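You operate a simulated robot arm through the tools that you are given. There is no shell and no other tool. Be economical: measure what you need, move in short steps, check, and stop when the job is done.

You are at the controls of a simulated two-armed robot. One attempt, no reset.

TASK
Put one of the steel union with red bands from the top of the green bench on the small white tray. Then put one of the steel nut with a red bands from the top of the white cabinet on the top of the low grey cabinet. Then pull the second drawer from the top of the white cabinet open. The order counts.

Only the result counts: the job must be done as asked and must still hold three seconds after the hand-in. Knocking over, shifting, dropping, spilling or breaking anything else fails it.

THE ROBOT
Two 7-joint arms with two-finger parallel grippers on one trunk, on a base that drives. Base frame: it is fixed to the floor where the robot stands at the start and does not move with it; the origin is under the middle of the robot, x ahead of it, y to its left, z up; the surface under the hand at the start is at about z = 88. Units: cm, degrees, N and s.
The left shoulder is at the start at [2, 17, 117.8], the right one opposite. With the tool pointing down near the work surface each hand reaches from about 22 to 68 cm from the robot's upright axis, wherever it stands, measured 20 degrees to its own side. Places, roughly: second drawer of the white cabinet [-410, -370, 70]; steel nut with a red band [-400, -350, 100]; steel nut with a red band (3x3x2 cm) [-360, -340, 90]; steel union with red bands (8x3x3 cm) [90, -30, 90]; top of the low grey cabinet [-240, -510, 30]. Payload 3.8 kg a hand.
The tool frame of a hand sits at the grasp point between the pads (the TCP): z along the fingers, y along the line on which they close. The tips reach 3 cm beyond it. Largest opening 11 cm; finger width 2, thickness 1; the body of the gripper, 4.8 by 11.2 cm, starts 5.5 cm behind the TCP.
Orientation is that of the tool frame in the base frame, as a unit quaternion [x, y, z, w]. With the fingers straight down and closing along the base's y, the tool's x points along the base's -x, its y along +y and its z along -z.

THE INTERFACE
- The arms move only by the tool jog_arm. It takes "left_commands", "right_commands" or both (then of equal length, played together; a hand with none holds still); each is a list of rows, each a list of 3 entries, a list of its own where there are three numbers: the turn, a rotation vector about the tool's x, y, z in units of 5 degrees (1.0 is 5 degrees), then the shift along the tool's x, y, z in units of 20 mm (1.0 is 20 mm), then the finger opening in cm, from 0 to 11. In form: [[[rx, ry, rz], [x, y, z], claw], ...]. A call has 1 to 10 rows; each row shifts and turns the commanded pose from where the row before left it, along the tool's axes as they then stand. A call with a number of a shift or a turn outside -1 to 1 is refused whole. A row lasts 0.2 s, in which the tool goes at most 5 cm and 8.6 degrees; a call with a longer step from one row to the next is refused whole, and so is a gripper value outside its range. Where a pose cannot be reached the arm comes as near as it can. A force on the tool above 40 N (or 10 N above the force at the start of the call, whichever is more), or a blocked arm, ends the call early, and 0.2 s more pass. Each finger travels about 7.2 cm/s and halts on what it meets, pressing with about 41 N; the grip force reading is that of the motor and also rises with nothing between the fingers. The clock runs only during rows and for 0.2 s after the last one: add rows that do not move to give the fingers time. It gives the time, the measured TCP pose, the force on the tool (base axes), the opening and the grip force at its end, in the units of the frame above (readings bear some noise), with the torque about the TCP (base axes, N m) and any sound that the robot's microphone picked up.
- Cameras (640 x 400 px; columns grow to the right, rows downward): "scene" is now at [8.92, -3.81, 134.32]; the picture's right is [-0.48, -0.88, 0.00], its down [-0.41, 0.23, -0.88] and it looks along [0.77, -0.42, -0.47] (base axes); focal length 252 px, centre (320, 200). "left" rides on the left gripper at [7.2, -1.7, -10.3] in its tool frame; the picture's right is [0.23, 0.97, 0.00], its down [-0.76, 0.18, -0.62] and it looks along [-0.61, 0.14, 0.78] (tool axes); focal length 222 px, centre (320, 200). "right" rides on the right gripper at [7.3, 1.7, -10.3] in its tool frame; the picture's right is [-0.23, 0.97, 0.00], its down [-0.76, -0.18, -0.62] and it looks along [-0.61, -0.14, 0.78] (tool axes); focal length 222 px, centre (320, 200). There is no depth. A picture from a camera that has moved, and an enlarged one, comes with that camera's place and axes in the base frame and with its lens. The place of the scene camera against the robot may be out by one fixed shift of up to 1.8 cm in any direction.
- get_image(camera): a new picture of that camera. The clock stands still meanwhile.
- slide_trunk(by): slides the trunk up (or, below 0, down) by that many cm; the arms and the scene camera ride with it, the base frame stays. It gives what a move gives, with no picture.
- roll_base(legs): drives the robot by 1 to 6 legs, each [ahead, turn to the left] in cm and degrees, along the robot's own axes; the way and the turn of a leg run together, so that a leg with both is an arc; at most 150 cm and 180 degrees a leg. The arms and the cameras ride along, it lands a little off, and it stops where it bumps. It gives what a move gives.
- head_to(pan, tilt): turns the head with the scene camera to pan (to the left, within 80 degrees either way) and tilt (down, from -29 to 69), counted from straight ahead of the robot. It gives what a move gives.
- inspect(camera, box): a new picture of the part [left, top, right, bottom] of that camera's present view, enlarged. The clock stands still meanwhile.
- finish_job(): hands the job in; it is judged then, once.

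Go step by step. Nothing tells you exact positions but the pictures and the camera data: compare them with the known pose of the tool, close in by small moves and look again before you grip or let go. The budget is 165 turns and 138 pictures, counting those below and the enlarged ones. Unless the task says otherwise, let go and move clear before handing in, and close with one line.

The tools are called as a command line: name --argument value ..., lists and objects as JSON in quotes. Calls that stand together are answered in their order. jog_arm: Moves the arms, as the interface text tells. Its arguments: {"type":"object","properties":{"left_commands":{"type":"array","items":{"type":"array"}},"right_commands":{"type":"array","items":{"type":"array"}}},"required":[]} The other tools are called the same way: slide_trunk (by) slides the trunk up or down; roll_base (legs) drives the base; head_to (pan, tilt) turns the head that bears the scene camera; get_image (camera) takes a picture; inspect (camera, box) takes an enlarged picture of a part of a camera's view; finish_job () hands the job in.

At the start:

```text
time_s: 0.0
left_position: [41.52, -7.36, 119.02]
left_tcp_rot: [-0.002, 1.0, 0.0, 0.0]
left_contact_force: [-0.8, -0.4, 0.0]
left_ft_torque: [-0.05, 0.01, 0.02]
left_grip_width: 11.0
left_gripper_force: 0.1
right_position: [29.31, -39.04, 113.64]
right_tcp_rot: [0.001, 1.0, 0.0, 0.0]
right_contact_force: [0.0, -0.6, 0.1]
right_ft_torque: [-0.02, 0.01, 0.04]
right_grip_width: 10.97
right_gripper_force: 0.0
trunk travel left (down, up): [-27.5, 29.5]
robot x, y, heading: [0.06, -0.38, -0.0]
head pan, tilt: [-28.8, 28.0]
```

scene: 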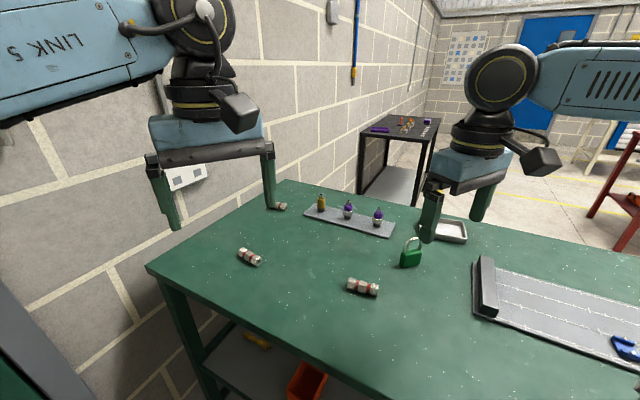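
right: 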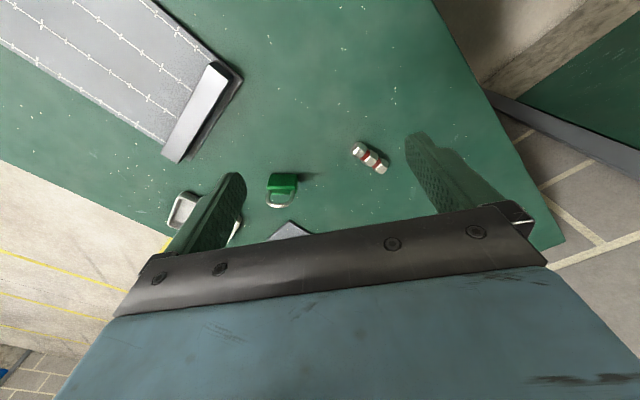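
left: 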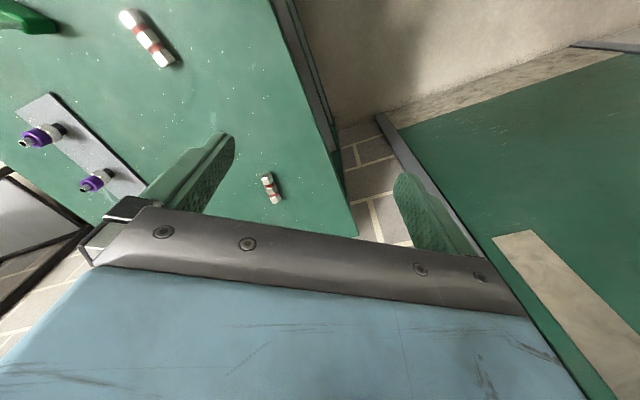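

I see three small steel pieces on the green bench, and a white tray to the right at the back. I'll enlarge these to tell the unions from lookalikes.

inspect --camera "scene" --box '[220, 180, 400, 310]'

inspect --camera "scene" --box '[390, 190, 640, 370]'

```text
3.08 times, centred on (310, 245) of scene
camera zoom: at [8.92, -3.81, 134.32], right [-0.48, -0.88, 0.0], down [-0.41, 0.23, -0.88], along [0.77, -0.42, -0.47], focal length 776 px, centre (351, 62)
```

zoom: 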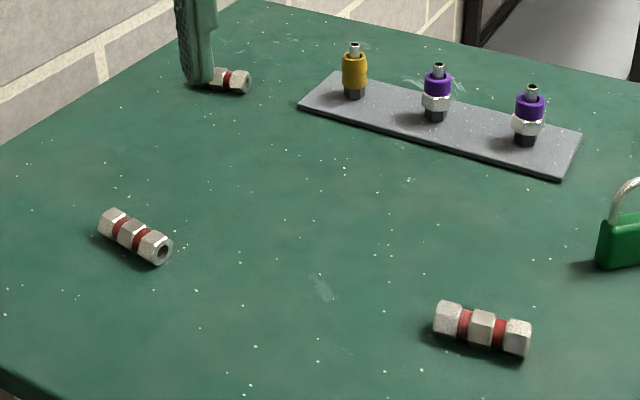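

```text
2.22 times, centred on (515, 280) of scene
camera zoom: at [8.92, -3.81, 134.32], right [-0.48, -0.88, 0.0], down [-0.41, 0.23, -0.88], along [0.77, -0.42, -0.47], focal length 560 px, centre (-113, 22)
```

zoom: 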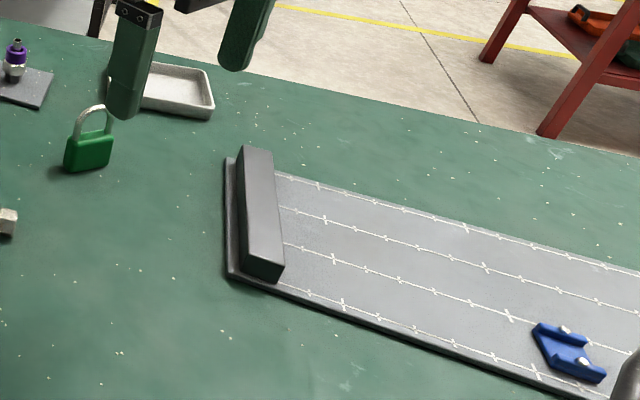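

The three pieces are all unions. The nearest one is at about (41.5, -33), with its axis turned about 40° from x. The bench is turned about 55° to me and the tray is at about (46, -71). I'll bring the right hand over the nearest union and turn it to match.

jog_arm --right_commands '[[[0, 0, 0], [-0.886, 0.43, 0.8], 8], [[0, 0, 0], [-0.886, 0.43, 0.8], 8], [[0, 0, 0], [-0.886, 0.43, 0.8], 8], [[0, 0, 0], [-0.886, 0.43, 0.8], 8], [[0, 0, 0], [-0.886, 0.43, 0.8], 8], [[0, 0, 0], [-0.886, 0.43, 0.8], 8], [[0, 0, 0], [-0.886, 0.43, 0.8], 8], [[0, 0, 0], [0, 0, 0], 8]]'

jog_arm --right_commands '[[[0, 0, -1], [0, 0, 0], 8], [[0, 0, -1], [0, 0, 0], 8], [[0, 0, -1], [0, 0, 0], 8], [[0, 0, -1], [0, 0, 0], 8], [[0, 0, -1], [0, 0, 0], 8], [[0, 0, -1], [0, 0, 0], 8], [[0, 0, -1], [0, 0, 0], 8], [[0, 0, -1], [0, 0, 0], 8], [[0, 0, 0], [0, 0, 0], 8]]'

get_image --camera "right"

get_image --camera "scene"

```text
time_s: 1.8
left_position: [41.56, -7.46, 118.95]
left_tcp_rot: [0.0, 1.0, 0.0, 0.001]
left_contact_force: [-0.5, 0.0, 0.3]
left_ft_torque: [-0.01, 0.0, 0.0]
left_grip_width: 10.99
left_gripper_force: 0.1
right_position: [41.64, -32.99, 102.49]
right_tcp_rot: [0.001, 1.0, 0.0, 0.0]
right_contact_force: [0.3, 0.8, 0.6]
right_ft_torque: [-0.01, 0.03, 0.0]
right_grip_width: 8.01
right_gripper_force: 0.1
trunk travel left (down, up): [-27.5, 29.5]
robot x, y, heading: [-0.2, -0.15, -0.1]
head pan, tilt: [-28.8, 28.0]
```

```text
time_s: 3.8
left_position: [41.43, -7.33, 119.05]
left_tcp_rot: [-0.001, 1.0, 0.0, 0.001]
left_contact_force: [0.1, -0.7, 0.8]
left_ft_torque: [-0.02, 0.02, -0.01]
left_grip_width: 11.0
left_gripper_force: 0.1
right_position: [41.8, -33.03, 102.44]
right_tcp_rot: [-0.342, 0.94, 0.0, -0.001]
right_contact_force: [1.1, 0.1, -0.1]
right_ft_torque: [0.0, 0.0, 0.02]
right_grip_width: 8.0
right_gripper_force: 0.0
trunk travel left (down, up): [-27.5, 29.5]
robot x, y, heading: [0.48, -0.2, -0.2]
head pan, tilt: [-28.8, 28.0]
```

```text
132 pictures are left
camera right: at [35.06, -36.31, 112.74], right [-0.45, 0.89, 0.0], down [0.7, 0.35, 0.62], along [0.56, 0.28, -0.78], focal length 222 px, centre (320, 200)
```

right: 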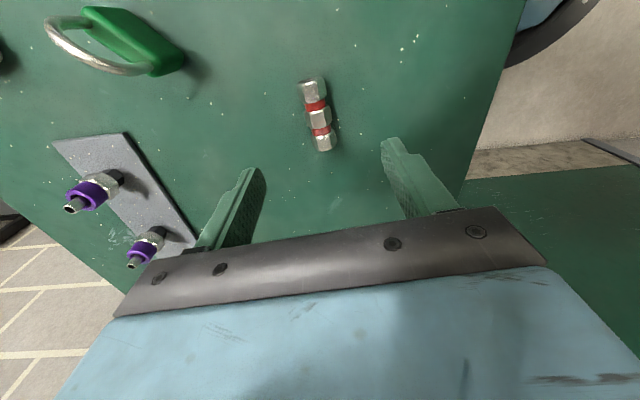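

```text
131 pictures are left
camera scene: at [8.92, -3.81, 134.32], right [-0.48, -0.88, 0.0], down [-0.41, 0.23, -0.88], along [0.77, -0.42, -0.47], focal length 252 px, centre (320, 200)
```

scene: 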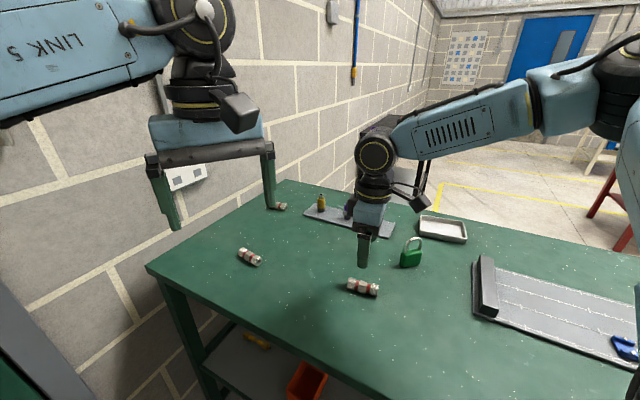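

The hand is over the union, and the axis reads about 37°. I'll go down in two steps and grip.

jog_arm --right_commands '[[[0, 0, 0.6], [0, 0, 1], 8], [[0, 0, 0], [0, 0, 1], 8], [[0, 0, 0], [0, 0, 1], 8], [[0, 0, 0], [0, 0, 1], 8], [[0, 0, 0], [0, 0, 1], 8], [[0, 0, 0], [0, 0, 0.4], 8], [[0, 0, 0], [0, 0, 0], 8]]'

get_image --camera "right"

```text
time_s: 5.4
left_position: [41.52, -7.38, 118.9]
left_tcp_rot: [-0.001, 1.0, -0.001, 0.001]
left_contact_force: [-0.3, 0.4, 0.3]
left_ft_torque: [0.02, 0.01, -0.02]
left_grip_width: 10.98
left_gripper_force: 0.0
right_position: [41.56, -32.91, 91.68]
right_tcp_rot: [-0.317, 0.949, 0.0, 0.0]
right_contact_force: [0.6, 0.4, -0.1]
right_ft_torque: [-0.02, -0.03, -0.02]
right_grip_width: 7.99
right_gripper_force: 0.1
trunk travel left (down, up): [-27.5, 29.5]
robot x, y, heading: [0.19, -0.08, -0.1]
head pan, tilt: [-28.8, 28.0]
```

```text
130 pictures are left
camera right: at [34.87, -35.95, 101.96], right [-0.4, 0.92, 0.0], down [0.72, 0.32, 0.62], along [0.57, 0.25, -0.78], focal length 222 px, centre (320, 200)
```

right: 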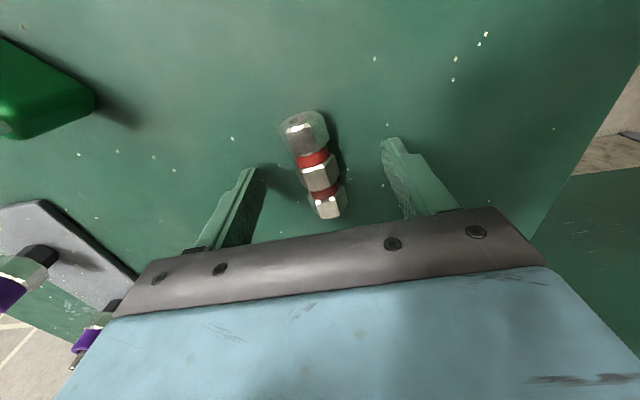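

The union sits between the fingers, so I'll close and lift.

jog_arm --right_commands '[[[0, 0, 0], [0, 0, 0], 0], [[0, 0, 0], [0, 0, 0], 0], [[0, 0, 0], [0, 0, 0], 0], [[0, 0, 0], [0, 0, 0], 0], [[0, 0, 0], [0, 0, -0.5], 0], [[0, 0, 0], [0, 0, -1], 0], [[0, 0, 0], [0, 0, -1], 0], [[0, 0, 0], [0, 0, -1], 0], [[0, 0, 0], [0, 0, -1], 0], [[0, 0, 0], [0, 0, 0], 0]]'

get_image --camera "right"

head_to --pan -75 --tilt 45

get_image --camera "scene"

```text
time_s: 7.6
left_position: [41.47, -7.37, 119.0]
left_tcp_rot: [0.0, 1.0, 0.0, 0.0]
left_contact_force: [-0.1, 0.2, 0.1]
left_ft_torque: [-0.01, -0.01, -0.02]
left_grip_width: 10.99
left_gripper_force: 0.1
right_position: [41.63, -33.04, 100.63]
right_tcp_rot: [-0.316, 0.949, 0.0, 0.0]
right_contact_force: [0.6, 0.1, -1.1]
right_ft_torque: [0.0, 0.0, -0.01]
right_grip_width: 2.28
right_gripper_force: 41.2
trunk travel left (down, up): [-27.5, 29.5]
robot x, y, heading: [-0.47, -0.26, -0.1]
head pan, tilt: [-28.8, 28.0]
```

```text
129 pictures are left
camera right: at [34.86, -35.94, 110.97], right [-0.4, 0.91, 0.0], down [0.72, 0.32, 0.62], along [0.57, 0.25, -0.78], focal length 222 px, centre (320, 200)
```

right: 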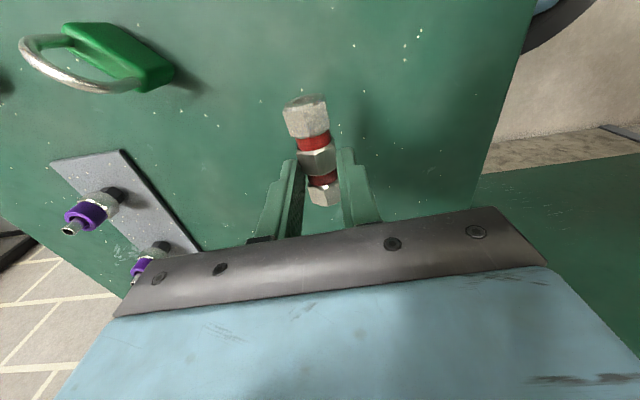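

```text
time_s: 8.7
left_position: [41.57, -7.36, 118.96]
left_tcp_rot: [0.0, 1.0, 0.0, 0.001]
left_contact_force: [-0.4, -0.4, 0.1]
left_ft_torque: [0.03, -0.02, 0.01]
left_grip_width: 11.02
left_gripper_force: 0.0
right_position: [41.62, -32.91, 100.72]
right_tcp_rot: [-0.317, 0.949, -0.001, 0.0]
right_contact_force: [0.4, 0.1, -0.1]
right_ft_torque: [0.03, -0.02, 0.01]
right_grip_width: 2.27
right_gripper_force: 41.2
trunk travel left (down, up): [-27.5, 29.5]
robot x, y, heading: [0.17, -0.05, 0.2]
head pan, tilt: [-75.0, 45.0]
```

```text
128 pictures are left
camera scene: at [3.05, -7.28, 131.75], right [-0.97, -0.26, 0.0], down [-0.18, 0.68, -0.71], along [0.18, -0.68, -0.71], focal length 252 px, centre (320, 200)
```

scene: 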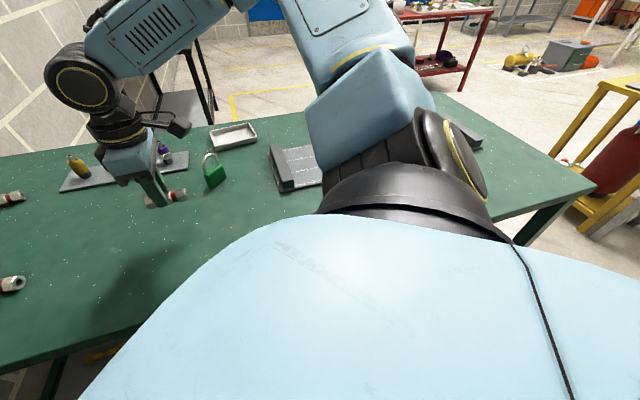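

The union is held. I'll raise it clear, then turn right to face the bench squarely.

jog_arm --right_commands '[[[0, 0, 0], [0, 0, -1], 0], [[0, 0, 0], [0, 0, -1], 0], [[0, 0, 0], [0, 0, -1], 0], [[0, 0, 0], [0, 0, -1], 0], [[0, 0, 0], [0, 0, -1], 0], [[0, 0, 0], [0, 0, -1], 0], [[0, 0, 0], [0, 0, -1], 0], [[0, 0, 0], [0, 0, 0], 0]]'

roll_base --legs '[[0, -48]]'

head_to --pan 0 --tilt 40

get_image --camera "scene"

```text
time_s: 10.5
left_position: [41.5, -7.39, 118.92]
left_tcp_rot: [-0.001, 1.0, 0.0, -0.001]
left_contact_force: [0.5, 0.3, 0.7]
left_ft_torque: [0.0, 0.03, -0.03]
left_grip_width: 10.99
left_gripper_force: 0.1
right_position: [41.65, -33.05, 114.53]
right_tcp_rot: [-0.316, 0.949, 0.001, 0.001]
right_contact_force: [-0.6, 0.3, -0.1]
right_ft_torque: [-0.02, 0.0, -0.01]
right_grip_width: 2.27
right_gripper_force: 40.9
trunk travel left (down, up): [-27.5, 29.5]
robot x, y, heading: [-0.04, 0.02, 0.3]
head pan, tilt: [-75.0, 45.0]
```

```text
time_s: 13.1
left_position: [22.51, -35.63, 119.04]
left_tcp_rot: [0.404, 0.915, 0.0, 0.0]
left_contact_force: [0.2, 0.2, 0.8]
left_ft_torque: [-0.01, -0.05, 0.01]
left_grip_width: 11.01
left_gripper_force: 0.1
right_position: [3.61, -53.01, 114.52]
right_tcp_rot: [0.095, 0.996, 0.0, 0.0]
right_contact_force: [-0.3, 0.1, 0.0]
right_ft_torque: [0.02, 0.01, 0.0]
right_grip_width: 2.32
right_gripper_force: 40.8
trunk travel left (down, up): [-27.5, 29.5]
robot x, y, heading: [-0.18, 0.24, -47.9]
head pan, tilt: [-75.0, 45.0]
```

```text
time_s: 14.6
left_position: [22.44, -35.75, 119.09]
left_tcp_rot: [0.404, 0.915, 0.0, 0.0]
left_contact_force: [0.6, -0.1, 0.8]
left_ft_torque: [-0.02, 0.0, -0.04]
left_grip_width: 11.01
left_gripper_force: 0.0
right_position: [3.56, -53.04, 114.54]
right_tcp_rot: [0.094, 0.996, 0.001, 0.0]
right_contact_force: [-0.2, -0.2, -1.2]
right_ft_torque: [-0.01, -0.01, -0.01]
right_grip_width: 2.28
right_gripper_force: 41.5
trunk travel left (down, up): [-27.5, 29.5]
robot x, y, heading: [0.18, -0.06, -47.7]
head pan, tilt: [0.0, 40.0]
```

```text
127 pictures are left
camera scene: at [5.96, -7.27, 132.47], right [-0.74, -0.67, 0.0], down [-0.43, 0.48, -0.77], along [0.52, -0.57, -0.64], focal length 252 px, centre (320, 200)
```

scene: 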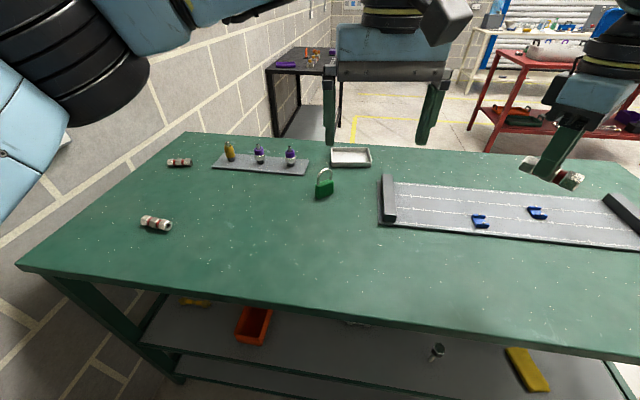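

The tray lies about 84 cm ahead and 11 cm to the right, so I need to get closer. I'll look down to see how much room there is between my base and the bench.

head_to --pan 0 --tilt 69

get_image --camera "scene"

```text
time_s: 15.5
left_position: [22.59, -35.73, 119.01]
left_tcp_rot: [0.403, 0.915, 0.001, 0.0]
left_contact_force: [-0.5, 0.1, -0.5]
left_ft_torque: [0.0, -0.02, 0.04]
left_grip_width: 10.99
left_gripper_force: 0.0
right_position: [3.66, -53.03, 114.56]
right_tcp_rot: [0.094, 0.996, 0.0, 0.0]
right_contact_force: [0.0, -0.2, -2.0]
right_ft_torque: [0.0, -0.01, -0.03]
right_grip_width: 2.28
right_gripper_force: 40.8
trunk travel left (down, up): [-27.5, 29.5]
robot x, y, heading: [0.12, 0.09, -47.6]
head pan, tilt: [0.0, 68.8]
```

```text
126 pictures are left
camera scene: at [4.01, -5.12, 128.86], right [-0.74, -0.67, 0.0], down [-0.63, 0.69, -0.36], along [0.24, -0.27, -0.93], focal length 252 px, centre (320, 200)
```

scene: 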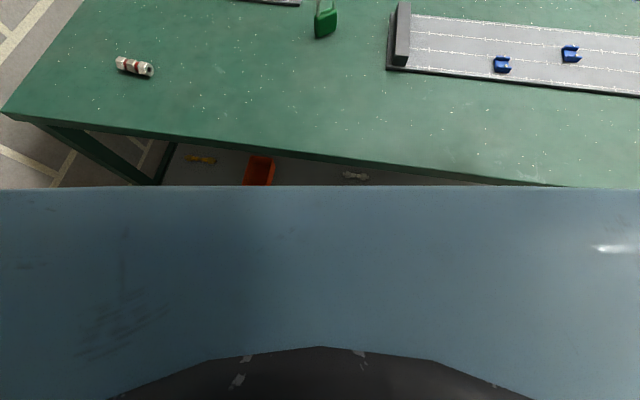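

The torso front is about 19 cm ahead of my axis and the bench edge about 31 cm. I'll drive 6 cm ahead and stretch the right arm towards the tray to check its reach, turning the union parallel to the tray's long side.

roll_base --legs '[[6, -2]]'

head_to --pan -8 --tilt 40

get_image --camera "scene"

```text
time_s: 16.5
left_position: [25.23, -40.9, 118.95]
left_tcp_rot: [0.42, 0.907, 0.0, -0.001]
left_contact_force: [0.8, 0.6, -0.3]
left_ft_torque: [0.04, -0.01, 0.0]
left_grip_width: 11.0
left_gripper_force: 0.0
right_position: [5.76, -57.62, 114.57]
right_tcp_rot: [0.112, 0.994, 0.0, -0.001]
right_contact_force: [0.0, 0.3, -0.8]
right_ft_torque: [0.03, 0.01, -0.02]
right_grip_width: 2.31
right_gripper_force: 40.6
trunk travel left (down, up): [-27.5, 29.5]
robot x, y, heading: [3.43, -4.45, -49.7]
head pan, tilt: [0.0, 68.8]
```

```text
time_s: 17.4
left_position: [25.13, -40.97, 118.95]
left_tcp_rot: [0.42, 0.907, 0.001, 0.0]
left_contact_force: [0.6, 0.4, 1.3]
left_ft_torque: [0.0, 0.02, 0.0]
left_grip_width: 11.01
left_gripper_force: 0.0
right_position: [5.93, -57.62, 114.58]
right_tcp_rot: [0.112, 0.994, 0.0, 0.0]
right_contact_force: [0.3, 0.0, -0.4]
right_ft_torque: [0.02, -0.02, 0.01]
right_grip_width: 2.3
right_gripper_force: 40.8
trunk travel left (down, up): [-27.5, 29.5]
robot x, y, heading: [3.92, -4.2, -50.0]
head pan, tilt: [-8.0, 40.0]
```

```text
125 pictures are left
camera scene: at [8.69, -12.71, 132.46], right [-0.84, -0.53, 0.0], down [-0.34, 0.54, -0.77], along [0.41, -0.65, -0.64], focal length 252 px, centre (320, 200)
```

scene: 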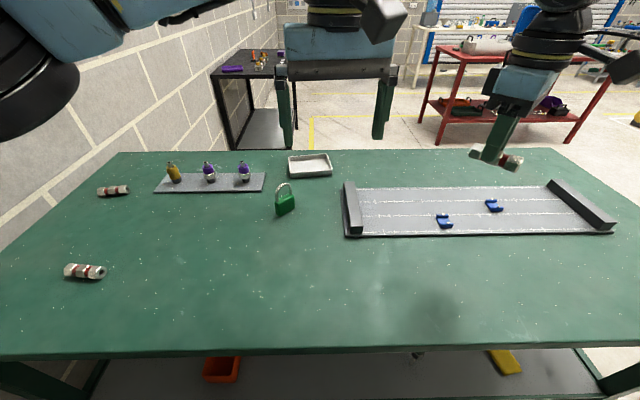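

The left hand hangs in the way of the tray. I'll move it to the left while the right hand turns the union parallel to the tray.

jog_arm --left_commands '[[[0, 0, 0], [0, 1, 0], 11], [[0, 0, 0], [0, 1, 0], 11], [[0, 0, 0], [0, 1, 0], 11], [[0, 0, 0], [0, 1, 0], 11], [[0, 0, 0], [0, 1, 0], 11], [[0, 0, 0], [0, 1, 0], 11], [[0, 0, 0], [0.5, 1, 0], 11], [[0, 0, 0], [0.5, 1, 0], 11], [[0, 0, 0], [0.5, 1, 0], 11], [[0, 0, 0], [0.5, 1, 0], 11]]' --right_commands '[[[0, 0, -1], [0, 0, 0], 0], [[0, 0, -1], [0, 0, 0], 0], [[0, 0, -1], [0, 0, 0], 0], [[0, 0, -1], [0, 0, 0], 0], [[0, 0, -1], [0, 0, 0], 0], [[0, 0, -1], [0, 0, 0], 0], [[0, 0, -1], [0, 0, 0], 0], [[0, 0, -1], [0, 0, 0], 0], [[0, 0, -1], [0, 0, 0], 0], [[0, 0, -1], [0, 0, 0], 0]]'

```text
time_s: 19.6
left_position: [37.89, -24.84, 119.08]
left_tcp_rot: [0.42, 0.907, 0.0, -0.001]
left_contact_force: [0.4, 0.5, 0.5]
left_ft_torque: [-0.03, 0.03, 0.0]
left_grip_width: 10.99
left_gripper_force: 0.0
right_position: [5.83, -57.49, 114.68]
right_tcp_rot: [-0.32, 0.947, 0.0, -0.001]
right_contact_force: [0.0, 0.0, -1.1]
right_ft_torque: [-0.05, 0.02, 0.0]
right_grip_width: 2.29
right_gripper_force: 41.0
trunk travel left (down, up): [-27.5, 29.5]
robot x, y, heading: [3.93, -4.27, -49.6]
head pan, tilt: [-8.0, 40.0]
```

Now I'll move the right hand towards the tray, forward and left at the same height.

jog_arm --right_commands '[[[0, 0, 0], [-1, -1, 0], 0], [[0, 0, 0], [-1, -1, 0], 0], [[0, 0, 0], [-1, -1, 0], 0], [[0, 0, 0], [-1, -1, 0], 0], [[0, 0, 0], [-1, -1, 0], 0], [[0, 0, 0], [-1, -1, 0], 0], [[0, 0, 0], [-1, -1, 0], 0], [[0, 0, 0], [-1, -1, 0], 0], [[0, 0, 0], [-1, -1, 0], 0], [[0, 0, 0], [-1, -1, 0], 0]]'

jog_arm --right_commands '[[[0, 0, 0], [-1, -1, 0], 0], [[0, 0, 0], [-1, -1, 0], 0], [[0, 0, 0], [-1, -1, 0], 0], [[0, 0, 0], [0, -1, 0], 0], [[0, 0, 0], [0, -1, 0], 0], [[0, 0, 0], [0, -1, 0], 0], [[0, 0, 0], [0, 0, 0], 0]]'

get_image --camera "scene"

get_image --camera "right"

```text
time_s: 21.8
left_position: [37.84, -24.97, 118.87]
left_tcp_rot: [0.42, 0.908, 0.0, 0.0]
left_contact_force: [-0.1, 0.3, -0.5]
left_ft_torque: [-0.04, -0.02, -0.02]
left_grip_width: 10.99
left_gripper_force: 0.0
right_position: [21.31, -58.42, 112.89]
right_tcp_rot: [-0.319, 0.948, 0.001, 0.0]
right_contact_force: [1.0, -0.1, 0.2]
right_ft_torque: [-0.03, 0.02, 0.03]
right_grip_width: 2.28
right_gripper_force: 41.4
right hand out of reach, approached as far as the arm can: row 6, 7, 8, 9, 10
trunk travel left (down, up): [-27.5, 29.5]
robot x, y, heading: [3.73, -4.76, -49.8]
head pan, tilt: [-8.0, 40.0]
```

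```text
time_s: 23.4
left_position: [37.78, -24.94, 119.02]
left_tcp_rot: [0.421, 0.907, 0.0, 0.0]
left_contact_force: [-0.4, -0.2, -0.3]
left_ft_torque: [-0.02, 0.0, -0.04]
left_grip_width: 10.99
left_gripper_force: 0.1
right_position: [20.68, -61.31, 111.83]
right_tcp_rot: [-0.32, 0.948, 0.0, 0.0]
right_contact_force: [0.3, -0.2, -0.4]
right_ft_torque: [0.02, -0.02, 0.0]
right_grip_width: 2.31
right_gripper_force: 41.4
right hand out of reach, approached as far as the arm can: row 1, 2, 3, 4, 5, 6
trunk travel left (down, up): [-27.5, 29.5]
robot x, y, heading: [4.01, -4.46, -49.6]
head pan, tilt: [-8.0, 40.0]
```

```text
124 pictures are left
camera scene: at [8.68, -12.69, 132.47], right [-0.85, -0.53, 0.0], down [-0.34, 0.54, -0.77], along [0.41, -0.65, -0.64], focal length 252 px, centre (320, 200)
```

scene: 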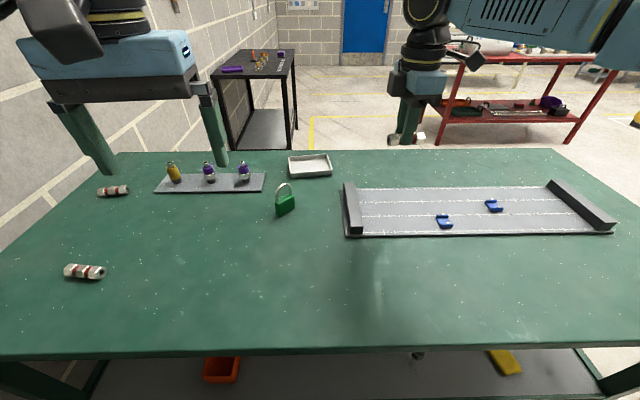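

```text
123 pictures are left
camera right: at [13.9, -64.34, 122.2], right [-0.41, 0.91, 0.0], down [0.71, 0.32, 0.62], along [0.57, 0.25, -0.78], focal length 222 px, centre (320, 200)
```

right: 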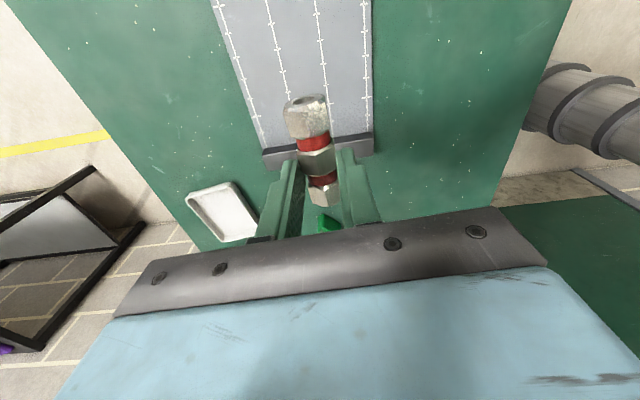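

With the tool down, the right arm falls well short of the tray from this side. The tray is near the far edge of the bench, so I'll carry the union around the bench's right end. First I'll tuck the arm in and look for obstacles to the right and left.

jog_arm --right_commands '[[[0, 0, 0], [0, 1, -0.2], 0], [[0, 0, 0], [0, 1, -0.2], 0], [[0, 0, 0], [0, 1, -0.2], 0], [[0, 0, 0], [0, 1, -0.2], 0], [[0, 0, 0], [0, 1, 0], 0], [[0, 0, 0], [0, 1, 0], 0], [[0, 0, 0], [0, 1, 0], 0], [[0, 0, 0], [0, 1, 0], 0], [[0, 0, 0], [0, 0, 0], 0]]'

head_to --pan -75 --tilt 20

get_image --camera "scene"

head_to --pan 78 --tilt 30

get_image --camera "scene"

```text
time_s: 25.4
left_position: [37.86, -24.95, 118.94]
left_tcp_rot: [0.419, 0.908, 0.0, 0.001]
left_contact_force: [0.7, -0.3, -0.5]
left_ft_torque: [-0.02, 0.02, -0.01]
left_grip_width: 11.03
left_gripper_force: 0.0
right_position: [10.85, -48.53, 113.47]
right_tcp_rot: [-0.319, 0.948, 0.0, 0.0]
right_contact_force: [-0.6, 0.1, -0.2]
right_ft_torque: [0.02, 0.02, 0.06]
right_grip_width: 2.29
right_gripper_force: 40.7
trunk travel left (down, up): [-27.5, 29.5]
robot x, y, heading: [4.01, -4.49, -49.5]
head pan, tilt: [-8.0, 40.0]
```

```text
time_s: 26.8
left_position: [37.88, -24.85, 118.94]
left_tcp_rot: [0.419, 0.908, 0.0, 0.001]
left_contact_force: [-0.2, -0.1, 0.2]
left_ft_torque: [-0.01, -0.04, 0.03]
left_grip_width: 11.01
left_gripper_force: 0.2
right_position: [11.0, -48.58, 113.55]
right_tcp_rot: [-0.318, 0.948, 0.0, 0.0]
right_contact_force: [-0.3, 0.3, -1.6]
right_ft_torque: [0.01, 0.01, -0.03]
right_grip_width: 2.31
right_gripper_force: 41.0
trunk travel left (down, up): [-27.5, 29.5]
robot x, y, heading: [3.77, -4.44, -49.8]
head pan, tilt: [-75.0, 20.0]
```

```text
122 pictures are left
camera scene: at [-1.16, -13.18, 135.61], right [-0.82, 0.57, 0.0], down [0.19, 0.28, -0.94], along [-0.53, -0.77, -0.34], focal length 252 px, centre (320, 200)
```

scene: 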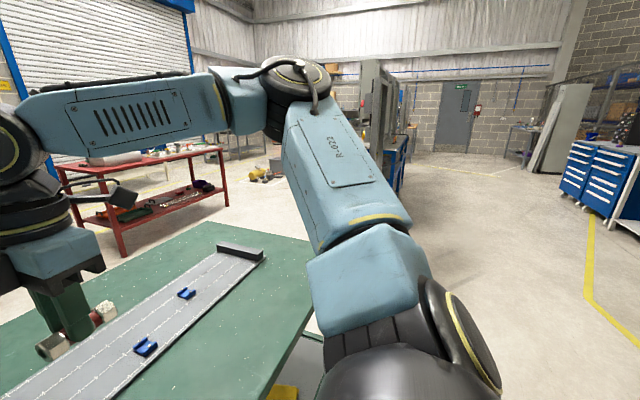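

```text
time_s: 29.2
left_position: [37.88, -24.91, 119.06]
left_tcp_rot: [0.42, 0.908, 0.001, 0.0]
left_contact_force: [-0.4, 0.0, -1.0]
left_ft_torque: [0.0, 0.02, 0.01]
left_grip_width: 11.0
left_gripper_force: 0.1
right_position: [10.95, -48.54, 113.63]
right_tcp_rot: [-0.319, 0.948, 0.001, 0.0]
right_contact_force: [-0.6, -0.2, -0.4]
right_ft_torque: [0.01, -0.04, 0.01]
right_grip_width: 2.31
right_gripper_force: 40.5
trunk travel left (down, up): [-27.5, 29.5]
robot x, y, heading: [3.56, -4.57, -49.5]
head pan, tilt: [78.0, 30.0]
```

```text
121 pictures are left
camera scene: at [12.1, -1.23, 134.01], right [0.47, -0.88, 0.0], down [-0.44, -0.24, -0.87], along [0.76, 0.41, -0.5], focal length 252 px, centre (320, 200)
```

scene: 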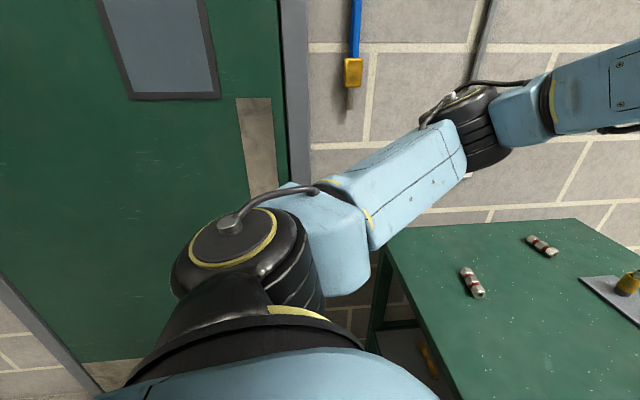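

The near side is clear to the right, though my arm hides a yellow rack I saw earlier. I'll back away from the bench, turn along it and look again.

roll_base --legs '[[-25, 0], [0, -95]]'

head_to --pan 10 --tilt 25

get_image --camera "scene"

```text
time_s: 35.0
left_position: [-35.85, -17.06, 118.97]
left_tcp_rot: [0.954, 0.3, 0.0, 0.0]
left_contact_force: [0.0, -0.5, -0.4]
left_ft_torque: [-0.03, -0.02, -0.01]
left_grip_width: 11.0
left_gripper_force: 0.0
right_position: [-56.79, 11.9, 113.5]
right_tcp_rot: [0.488, 0.873, 0.0, 0.0]
right_contact_force: [-0.1, -1.2, -1.2]
right_ft_torque: [-0.03, 0.01, -0.01]
right_grip_width: 2.32
right_gripper_force: 40.4
trunk travel left (down, up): [-27.5, 29.5]
robot x, y, heading: [-12.73, 14.62, -145.2]
head pan, tilt: [78.0, 30.0]
```

```text
time_s: 36.4
left_position: [-35.82, -17.14, 119.07]
left_tcp_rot: [0.954, 0.3, 0.0, 0.0]
left_contact_force: [-0.7, 0.1, -0.2]
left_ft_torque: [0.02, 0.01, 0.0]
left_grip_width: 10.98
left_gripper_force: 0.1
right_position: [-56.73, 11.86, 113.51]
right_tcp_rot: [0.487, 0.874, 0.0, -0.001]
right_contact_force: [-0.1, -0.3, -0.6]
right_ft_torque: [-0.02, 0.03, 0.02]
right_grip_width: 2.27
right_gripper_force: 41.1
trunk travel left (down, up): [-27.5, 29.5]
robot x, y, heading: [-12.3, 14.67, -145.1]
head pan, tilt: [10.0, 25.0]
```

```text
120 pictures are left
camera scene: at [-21.67, 7.49, 134.8], right [-0.71, 0.71, 0.0], down [0.3, 0.3, -0.91], along [-0.64, -0.64, -0.42], focal length 252 px, centre (320, 200)
```

scene: 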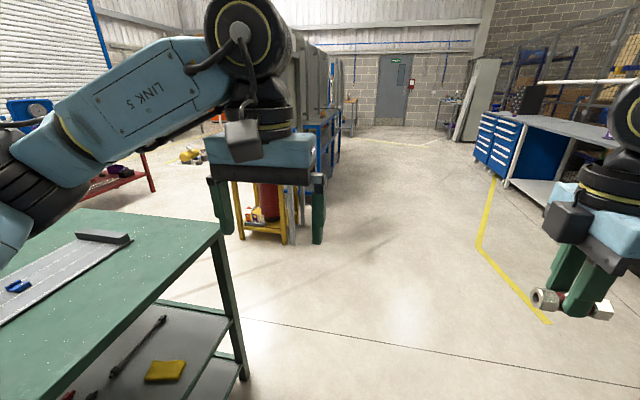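

The gap between the bench end and the yellow rack is about 105 cm wide, and the rack is lower than my arms. I'll drive through the middle of it.

roll_base --legs '[[141, 0], [0, 90], [75, 0]]'

head_to --pan 20 --tilt 30

get_image --camera "scene"

```text
time_s: 50.9
left_position: [-54.26, -151.06, 119.01]
left_tcp_rot: [0.469, 0.883, 0.0, 0.0]
left_contact_force: [0.2, -1.0, 0.1]
left_ft_torque: [-0.03, -0.02, 0.01]
left_grip_width: 10.99
left_gripper_force: 0.1
right_position: [-83.59, -171.49, 113.44]
right_tcp_rot: [-0.267, 0.964, 0.0, 0.0]
right_contact_force: [0.1, 0.0, -1.3]
right_ft_torque: [0.01, -0.02, 0.0]
right_grip_width: 2.3
right_gripper_force: 41.3
trunk travel left (down, up): [-27.5, 29.5]
robot x, y, heading: [-85.78, -126.67, -55.8]
head pan, tilt: [10.0, 25.0]
```

```text
time_s: 51.6
left_position: [-54.32, -150.89, 119.01]
left_tcp_rot: [0.469, 0.883, 0.0, -0.001]
left_contact_force: [0.3, 0.1, 0.0]
left_ft_torque: [0.04, -0.02, 0.01]
left_grip_width: 10.98
left_gripper_force: 0.1
right_position: [-83.59, -171.51, 113.57]
right_tcp_rot: [-0.268, 0.963, 0.0, 0.0]
right_contact_force: [0.1, -0.1, -0.9]
right_ft_torque: [-0.04, 0.04, 0.0]
right_grip_width: 2.28
right_gripper_force: 41.1
trunk travel left (down, up): [-27.5, 29.5]
robot x, y, heading: [-86.21, -127.18, -56.2]
head pan, tilt: [20.0, 30.0]
```

```text
119 pictures are left
camera scene: at [-78.44, -133.44, 134.01], right [-0.59, -0.81, 0.0], down [-0.4, 0.29, -0.87], along [0.7, -0.51, -0.5], focal length 252 px, centre (320, 200)
```

scene: 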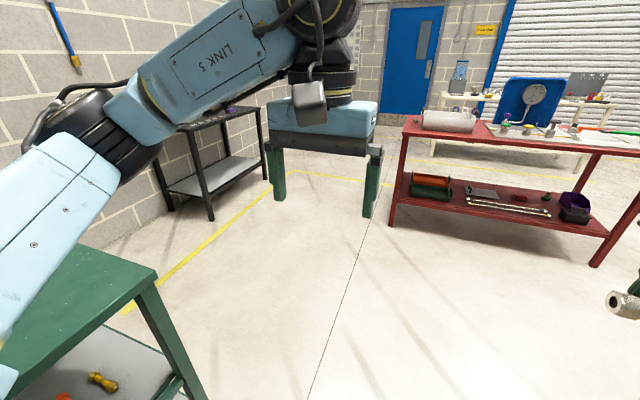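

The way ahead is clear. I'll go past the bench and along its far side, then turn to face it.

roll_base --legs '[[77, 0], [0, 91], [143, 0], [0, 90]]'

head_to --pan 0 --tilt 45

get_image --camera "scene"

```text
time_s: 70.2
left_position: [44.05, -86.42, 118.96]
left_tcp_rot: [0.889, -0.459, -0.001, 0.0]
left_contact_force: [0.0, -0.4, 0.0]
left_ft_torque: [-0.02, 0.0, 0.01]
left_grip_width: 10.99
left_gripper_force: 0.0
right_position: [72.99, -65.02, 113.63]
right_tcp_rot: [0.961, 0.278, -0.001, 0.0]
right_contact_force: [0.3, 0.4, -0.4]
right_ft_torque: [-0.02, 0.01, 0.04]
right_grip_width: 2.31
right_gripper_force: 40.8
trunk travel left (down, up): [-27.5, 29.5]
robot x, y, heading: [76.21, -109.75, 125.4]
head pan, tilt: [20.0, 30.0]
```

```text
time_s: 71.1
left_position: [43.97, -86.4, 119.15]
left_tcp_rot: [0.888, -0.459, 0.001, -0.001]
left_contact_force: [-0.5, -0.1, 0.0]
left_ft_torque: [0.01, -0.01, 0.02]
left_grip_width: 11.02
left_gripper_force: 0.1
right_position: [72.91, -65.1, 113.48]
right_tcp_rot: [0.96, 0.278, 0.0, -0.001]
right_contact_force: [0.0, 0.0, 0.0]
right_ft_torque: [0.04, -0.04, 0.01]
right_grip_width: 2.28
right_gripper_force: 41.1
trunk travel left (down, up): [-27.5, 29.5]
robot x, y, heading: [75.87, -109.45, 125.3]
head pan, tilt: [0.0, 45.0]
```

```text
118 pictures are left
camera scene: at [69.0, -100.67, 131.75], right [0.81, 0.58, 0.0], down [0.41, -0.58, -0.71], along [-0.41, 0.58, -0.71], focal length 252 px, centre (320, 200)
```

scene: 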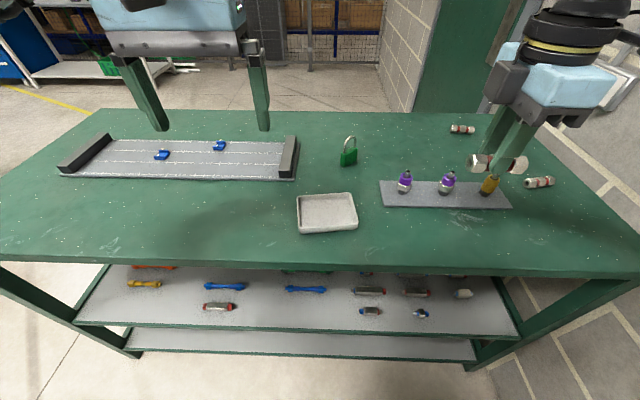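

The tray is now about 49 cm ahead at (48.3, -69), and the union is already parallel to its long side. I'll move the left hand aside and bring the right hand over the tray.

jog_arm --left_commands '[[[0, 0, 0], [0, 1, 0], 11], [[0, 0, 0], [0, 1, 0], 11], [[0, 0, 0], [0, 1, 0], 11], [[0, 0, 0], [0, 1, 0], 11], [[0, 0, 0], [0, 1, 0], 11], [[0, 0, 0], [0, 0, 0], 11], [[0, 0, 0], [0, 0, 0], 11], [[0, 0, 0], [0, 0, 0], 11], [[0, 0, 0], [0, 0, 0], 11], [[0, 0, 0], [0, 0, 0], 11]]' --right_commands '[[[0, 0, 0], [-1, -0.49, 0], 0], [[0, 0, 0], [-1, -0.49, 0], 0], [[0, 0, 0], [-1, -0.49, 0], 0], [[0, 0, 0], [-1, -0.49, 0], 0], [[0, 0, 0], [-1, -0.49, 0], 0], [[0, 0, 0], [-1, -0.49, 0], 0], [[0, 0, 0], [-1, -0.49, 0], 0], [[0, 0, 0], [-1, -0.49, 0], 0], [[0, 0, 0], [-1, -0.49, 0], 0], [[0, 0, 0], [-1, -0.49, 0], 0]]'

jog_arm --right_commands '[[[0, 0, 0], [-0.72, 0, 1], 0], [[0, 0, 0], [-0.72, 0, 1], 0], [[0, 0, 0], [0, 0, 1], 0], [[0, 0, 0], [0, 0, 1], 0], [[0, 0, 0], [0, 0, 1], 0], [[0, 0, 0], [0, 0, 0], 0]]'

get_image --camera "right"

get_image --camera "scene"

```text
time_s: 73.3
left_position: [35.85, -92.14, 119.06]
left_tcp_rot: [0.889, -0.459, 0.0, 0.001]
left_contact_force: [-0.4, -0.3, -0.9]
left_ft_torque: [-0.01, -0.05, -0.03]
left_grip_width: 10.98
left_gripper_force: 0.1
right_position: [62.07, -66.26, 113.38]
right_tcp_rot: [0.961, 0.277, 0.0, 0.0]
right_contact_force: [-0.2, 0.2, -0.1]
right_ft_torque: [0.02, -0.02, -0.02]
right_grip_width: 2.31
right_gripper_force: 40.9
right hand out of reach, approached as far as the arm can: row 6, 7, 8, 9, 10
trunk travel left (down, up): [-27.5, 29.5]
robot x, y, heading: [76.53, -109.33, 125.5]
head pan, tilt: [0.0, 45.0]
```

```text
time_s: 74.7
left_position: [35.91, -92.1, 119.0]
left_tcp_rot: [0.889, -0.458, 0.001, 0.0]
left_contact_force: [-0.4, -0.2, 0.2]
left_ft_torque: [0.02, -0.02, -0.02]
left_grip_width: 11.0
left_gripper_force: 0.0
right_position: [62.63, -67.44, 103.16]
right_tcp_rot: [0.96, 0.278, -0.001, 0.0]
right_contact_force: [-0.8, -0.2, -0.1]
right_ft_torque: [-0.02, 0.0, -0.03]
right_grip_width: 2.28
right_gripper_force: 40.7
right hand out of reach, approached as far as the arm can: row 1, 2, 4, 5
trunk travel left (down, up): [-27.5, 29.5]
robot x, y, heading: [76.03, -109.56, 125.4]
head pan, tilt: [0.0, 45.0]
```

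```text
117 pictures are left
camera right: at [69.62, -65.06, 113.59], right [0.33, -0.94, 0.0], down [-0.74, -0.26, 0.62], along [-0.59, -0.2, -0.78], focal length 222 px, centre (320, 200)
```

right: 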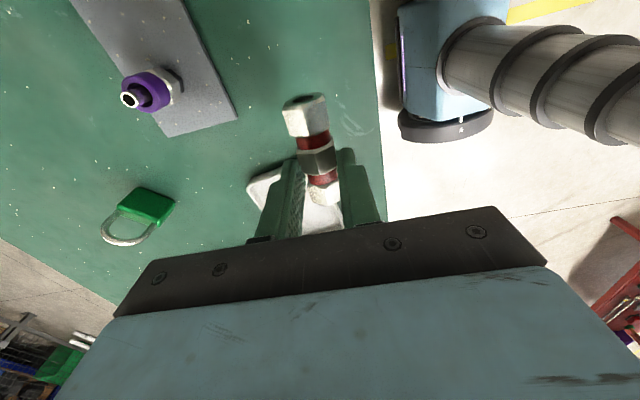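

```text
116 pictures are left
camera scene: at [69.0, -100.67, 131.75], right [0.82, 0.58, 0.0], down [0.41, -0.58, -0.71], along [-0.41, 0.58, -0.71], focal length 252 px, centre (320, 200)
```

scene: 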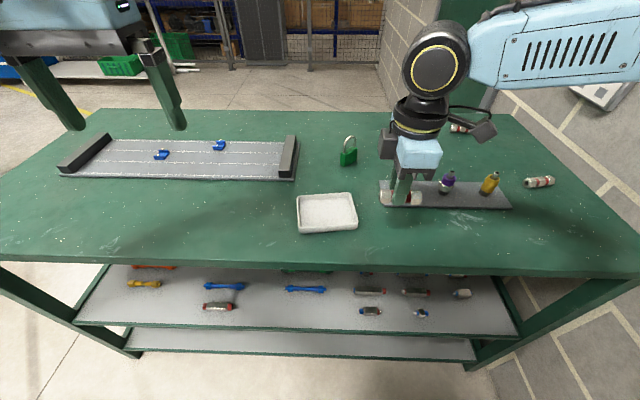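

In this wrist pose the arm can't go further left. I'll raise the hand and turn the base left by about 17° to bring it over the tray, then undo that turn at the wrist.

jog_arm --right_commands '[[[0, 0, 0], [0, 0, -1], 0], [[0, 0, 0], [0, 0, -1], 0], [[0, 0, 0], [0, 0, -1], 0], [[0, 0, 0], [0, 0, -1], 0], [[0, 0, 0], [0, 0, 0], 0]]'

roll_base --legs '[[0, 17]]'

jog_arm --right_commands '[[[0, 0, 1], [0, 0, 0], 0], [[0, 0, 1], [0, 0, 0], 0], [[0, 0, 1], [0, 0, 0], 0], [[0, 0, 0], [0, 0, 0], 0]]'

get_image --camera "right"

get_image --camera "scene"

```text
time_s: 75.9
left_position: [35.93, -92.17, 119.1]
left_tcp_rot: [0.889, -0.458, 0.0, 0.0]
left_contact_force: [0.6, -0.1, 0.5]
left_ft_torque: [0.04, 0.01, 0.01]
left_grip_width: 11.01
left_gripper_force: 0.0
right_position: [62.41, -67.35, 111.38]
right_tcp_rot: [0.961, 0.278, -0.001, 0.0]
right_contact_force: [-0.3, 0.7, -1.6]
right_ft_torque: [0.02, 0.03, 0.02]
right_grip_width: 2.31
right_gripper_force: 41.0
trunk travel left (down, up): [-27.5, 29.5]
robot x, y, heading: [75.81, -109.72, 125.5]
head pan, tilt: [0.0, 45.0]
```

```text
time_s: 77.2
left_position: [32.54, -104.77, 119.05]
left_tcp_rot: [0.947, -0.321, 0.0, 0.0]
left_contact_force: [0.2, -0.3, 0.4]
left_ft_torque: [0.0, -0.01, 0.0]
left_grip_width: 10.97
left_gripper_force: 0.0
right_position: [50.62, -73.34, 111.32]
right_tcp_rot: [0.908, 0.418, 0.001, 0.0]
right_contact_force: [-0.5, -0.8, 0.3]
right_ft_torque: [0.0, 0.01, -0.02]
right_grip_width: 2.27
right_gripper_force: 40.8
trunk travel left (down, up): [-27.5, 29.5]
robot x, y, heading: [76.2, -109.4, 142.5]
head pan, tilt: [0.0, 45.0]
```

```text
time_s: 78.2
left_position: [32.64, -104.77, 119.08]
left_tcp_rot: [0.947, -0.321, -0.001, 0.0]
left_contact_force: [0.3, -0.2, -0.4]
left_ft_torque: [-0.02, 0.01, -0.01]
left_grip_width: 11.02
left_gripper_force: 0.0
right_position: [50.67, -73.39, 111.49]
right_tcp_rot: [0.955, 0.296, 0.0, 0.0]
right_contact_force: [0.4, -0.4, -1.3]
right_ft_torque: [0.02, 0.01, -0.01]
right_grip_width: 2.33
right_gripper_force: 40.8
trunk travel left (down, up): [-27.5, 29.5]
robot x, y, heading: [75.64, -109.65, 142.8]
head pan, tilt: [0.0, 45.0]
```

```text
115 pictures are left
camera right: at [57.64, -70.64, 121.69], right [0.36, -0.93, 0.0], down [-0.73, -0.28, 0.62], along [-0.58, -0.23, -0.78], focal length 222 px, centre (320, 200)
```

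right: 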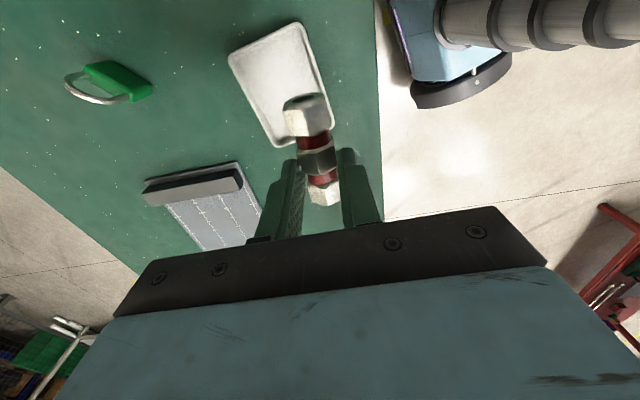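

```text
114 pictures are left
camera scene: at [66.81, -102.78, 131.75], right [0.61, 0.79, 0.0], down [0.56, -0.43, -0.71], along [-0.56, 0.43, -0.71], focal length 252 px, centre (320, 200)
```

scene: 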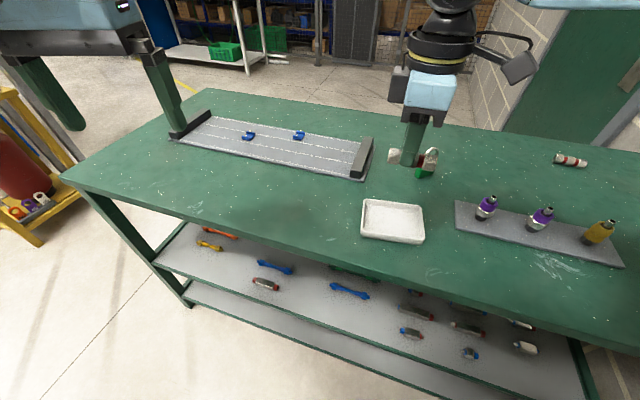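

The tray centre is near (48.8, -69.1), with its long axis at about 40°, close to the union's 34°. I'll move over the centre and go partway down.

jog_arm --right_commands '[[[0, 0, -0.5], [0.35, -0.76, 0], 0], [[0, 0, 0], [0.35, -0.76, 0], 0], [[0, 0, 0], [0, -0.76, 0], 0], [[0, 0, 0], [0, 0, 1], 0], [[0, 0, 0], [0, 0, 1], 0], [[0, 0, 0], [0, 0, 1], 0], [[0, 0, 0], [0, 0, 1], 0], [[0, 0, 0], [0, 0, 1], 0], [[0, 0, 0], [0, 0, 0.5], 0], [[0, 0, 0], [0, 0, 0], 0]]'

get_image --camera "right"

inspect --camera "scene" --box '[300, 100, 500, 260]'

```text
time_s: 80.4
left_position: [32.56, -104.75, 119.09]
left_tcp_rot: [0.947, -0.32, 0.0, 0.0]
left_contact_force: [0.6, 0.7, 0.7]
left_ft_torque: [-0.01, 0.0, 0.0]
left_grip_width: 11.01
left_gripper_force: 0.1
right_position: [49.73, -68.58, 100.5]
right_tcp_rot: [0.948, 0.317, 0.001, 0.0]
right_contact_force: [0.2, -0.3, -0.1]
right_ft_torque: [0.01, -0.03, -0.04]
right_grip_width: 2.3
right_gripper_force: 41.0
right hand out of reach, approached as far as the arm can: row 8
trunk travel left (down, up): [-27.5, 29.5]
robot x, y, heading: [76.63, -109.7, 142.5]
head pan, tilt: [0.0, 45.0]
```

```text
113 pictures are left
camera right: at [56.59, -65.7, 110.81], right [0.4, -0.91, 0.0], down [-0.71, -0.32, 0.62], along [-0.57, -0.25, -0.78], focal length 222 px, centre (320, 200)
```

right: 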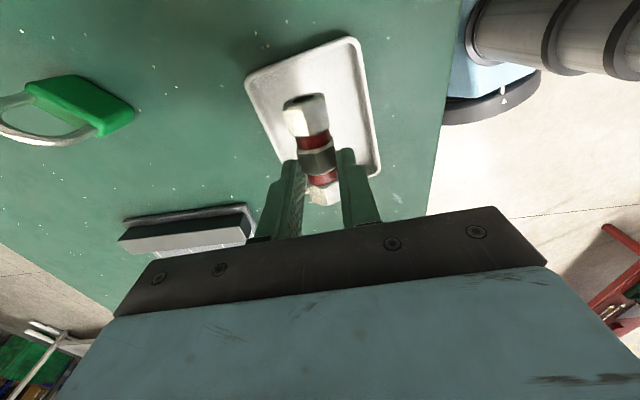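

```text
2.50 times, centred on (400, 180) of scene
camera zoom: at [66.81, -102.79, 131.75], right [0.61, 0.79, 0.0], down [0.56, -0.43, -0.71], along [-0.56, 0.43, -0.71], focal length 631 px, centre (120, 250)
```

zoom: 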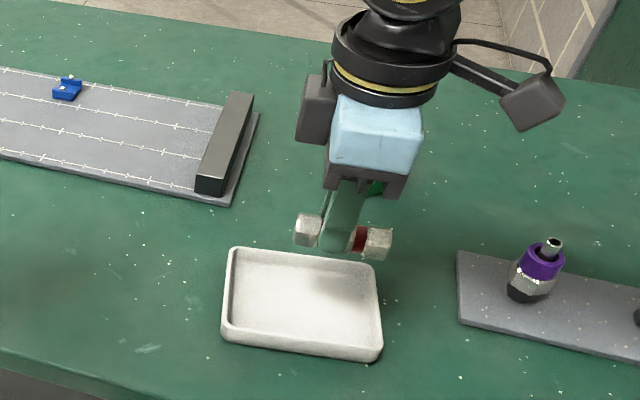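

The union is over the tray centre by my reckoning. I'll go down to just above the tray floor and check from the side.

jog_arm --right_commands '[[[0, 0, 0], [0, 0, 0.9], 0], [[0, 0, 0], [0, 0, 0.9], 0], [[0, 0, 0], [0, 0, 0.9], 0], [[0, 0, 0], [0, 0, 0.6], 0], [[0, 0, 0], [0, 0, 0], 0]]'

inspect --camera "scene" --box '[300, 100, 500, 260]'

get_image --camera "right"

```text
time_s: 81.6
left_position: [32.56, -104.84, 119.05]
left_tcp_rot: [0.947, -0.321, 0.0, 0.0]
left_contact_force: [0.3, 0.5, 0.4]
left_ft_torque: [0.02, -0.03, 0.04]
left_grip_width: 11.02
left_gripper_force: 0.0
right_position: [51.88, -68.17, 94.88]
right_tcp_rot: [0.948, 0.318, 0.0, 0.0]
right_contact_force: [-0.1, 0.6, -0.9]
right_ft_torque: [0.03, -0.01, 0.01]
right_grip_width: 2.31
right_gripper_force: 41.0
right hand out of reach, approached as far as the arm can: row 1, 2, 3, 4
trunk travel left (down, up): [-27.5, 29.5]
robot x, y, heading: [76.1, -109.66, 142.7]
head pan, tilt: [0.0, 45.0]
```

```text
2.50 times, centred on (400, 180) of scene
camera zoom: at [66.8, -102.79, 131.75], right [0.61, 0.79, 0.0], down [0.56, -0.43, -0.71], along [-0.56, 0.43, -0.71], focal length 631 px, centre (120, 250)
```

zoom: 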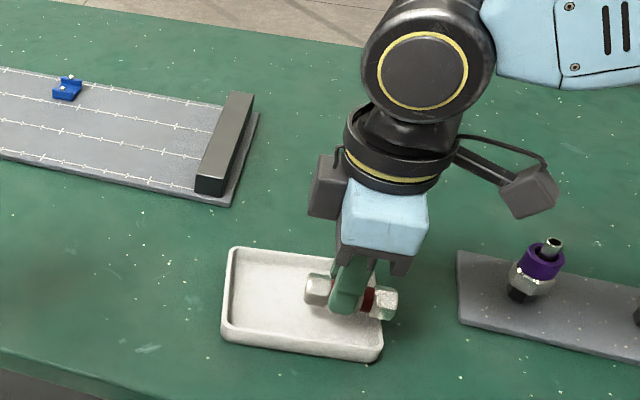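

```text
110 pictures are left
camera right: at [58.7, -65.05, 105.19], right [0.4, -0.91, 0.0], down [-0.71, -0.32, 0.62], along [-0.57, -0.25, -0.78], focal length 222 px, centre (320, 200)
```

right: 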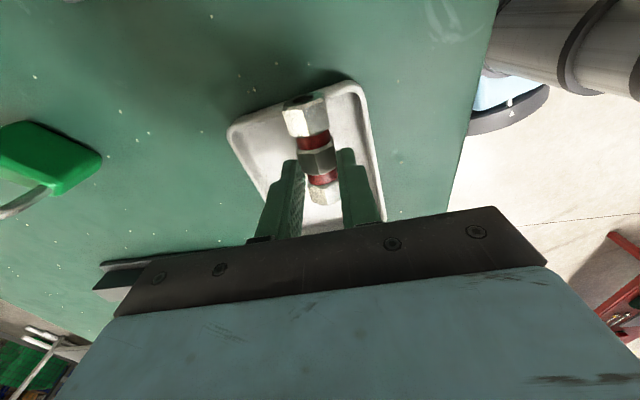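

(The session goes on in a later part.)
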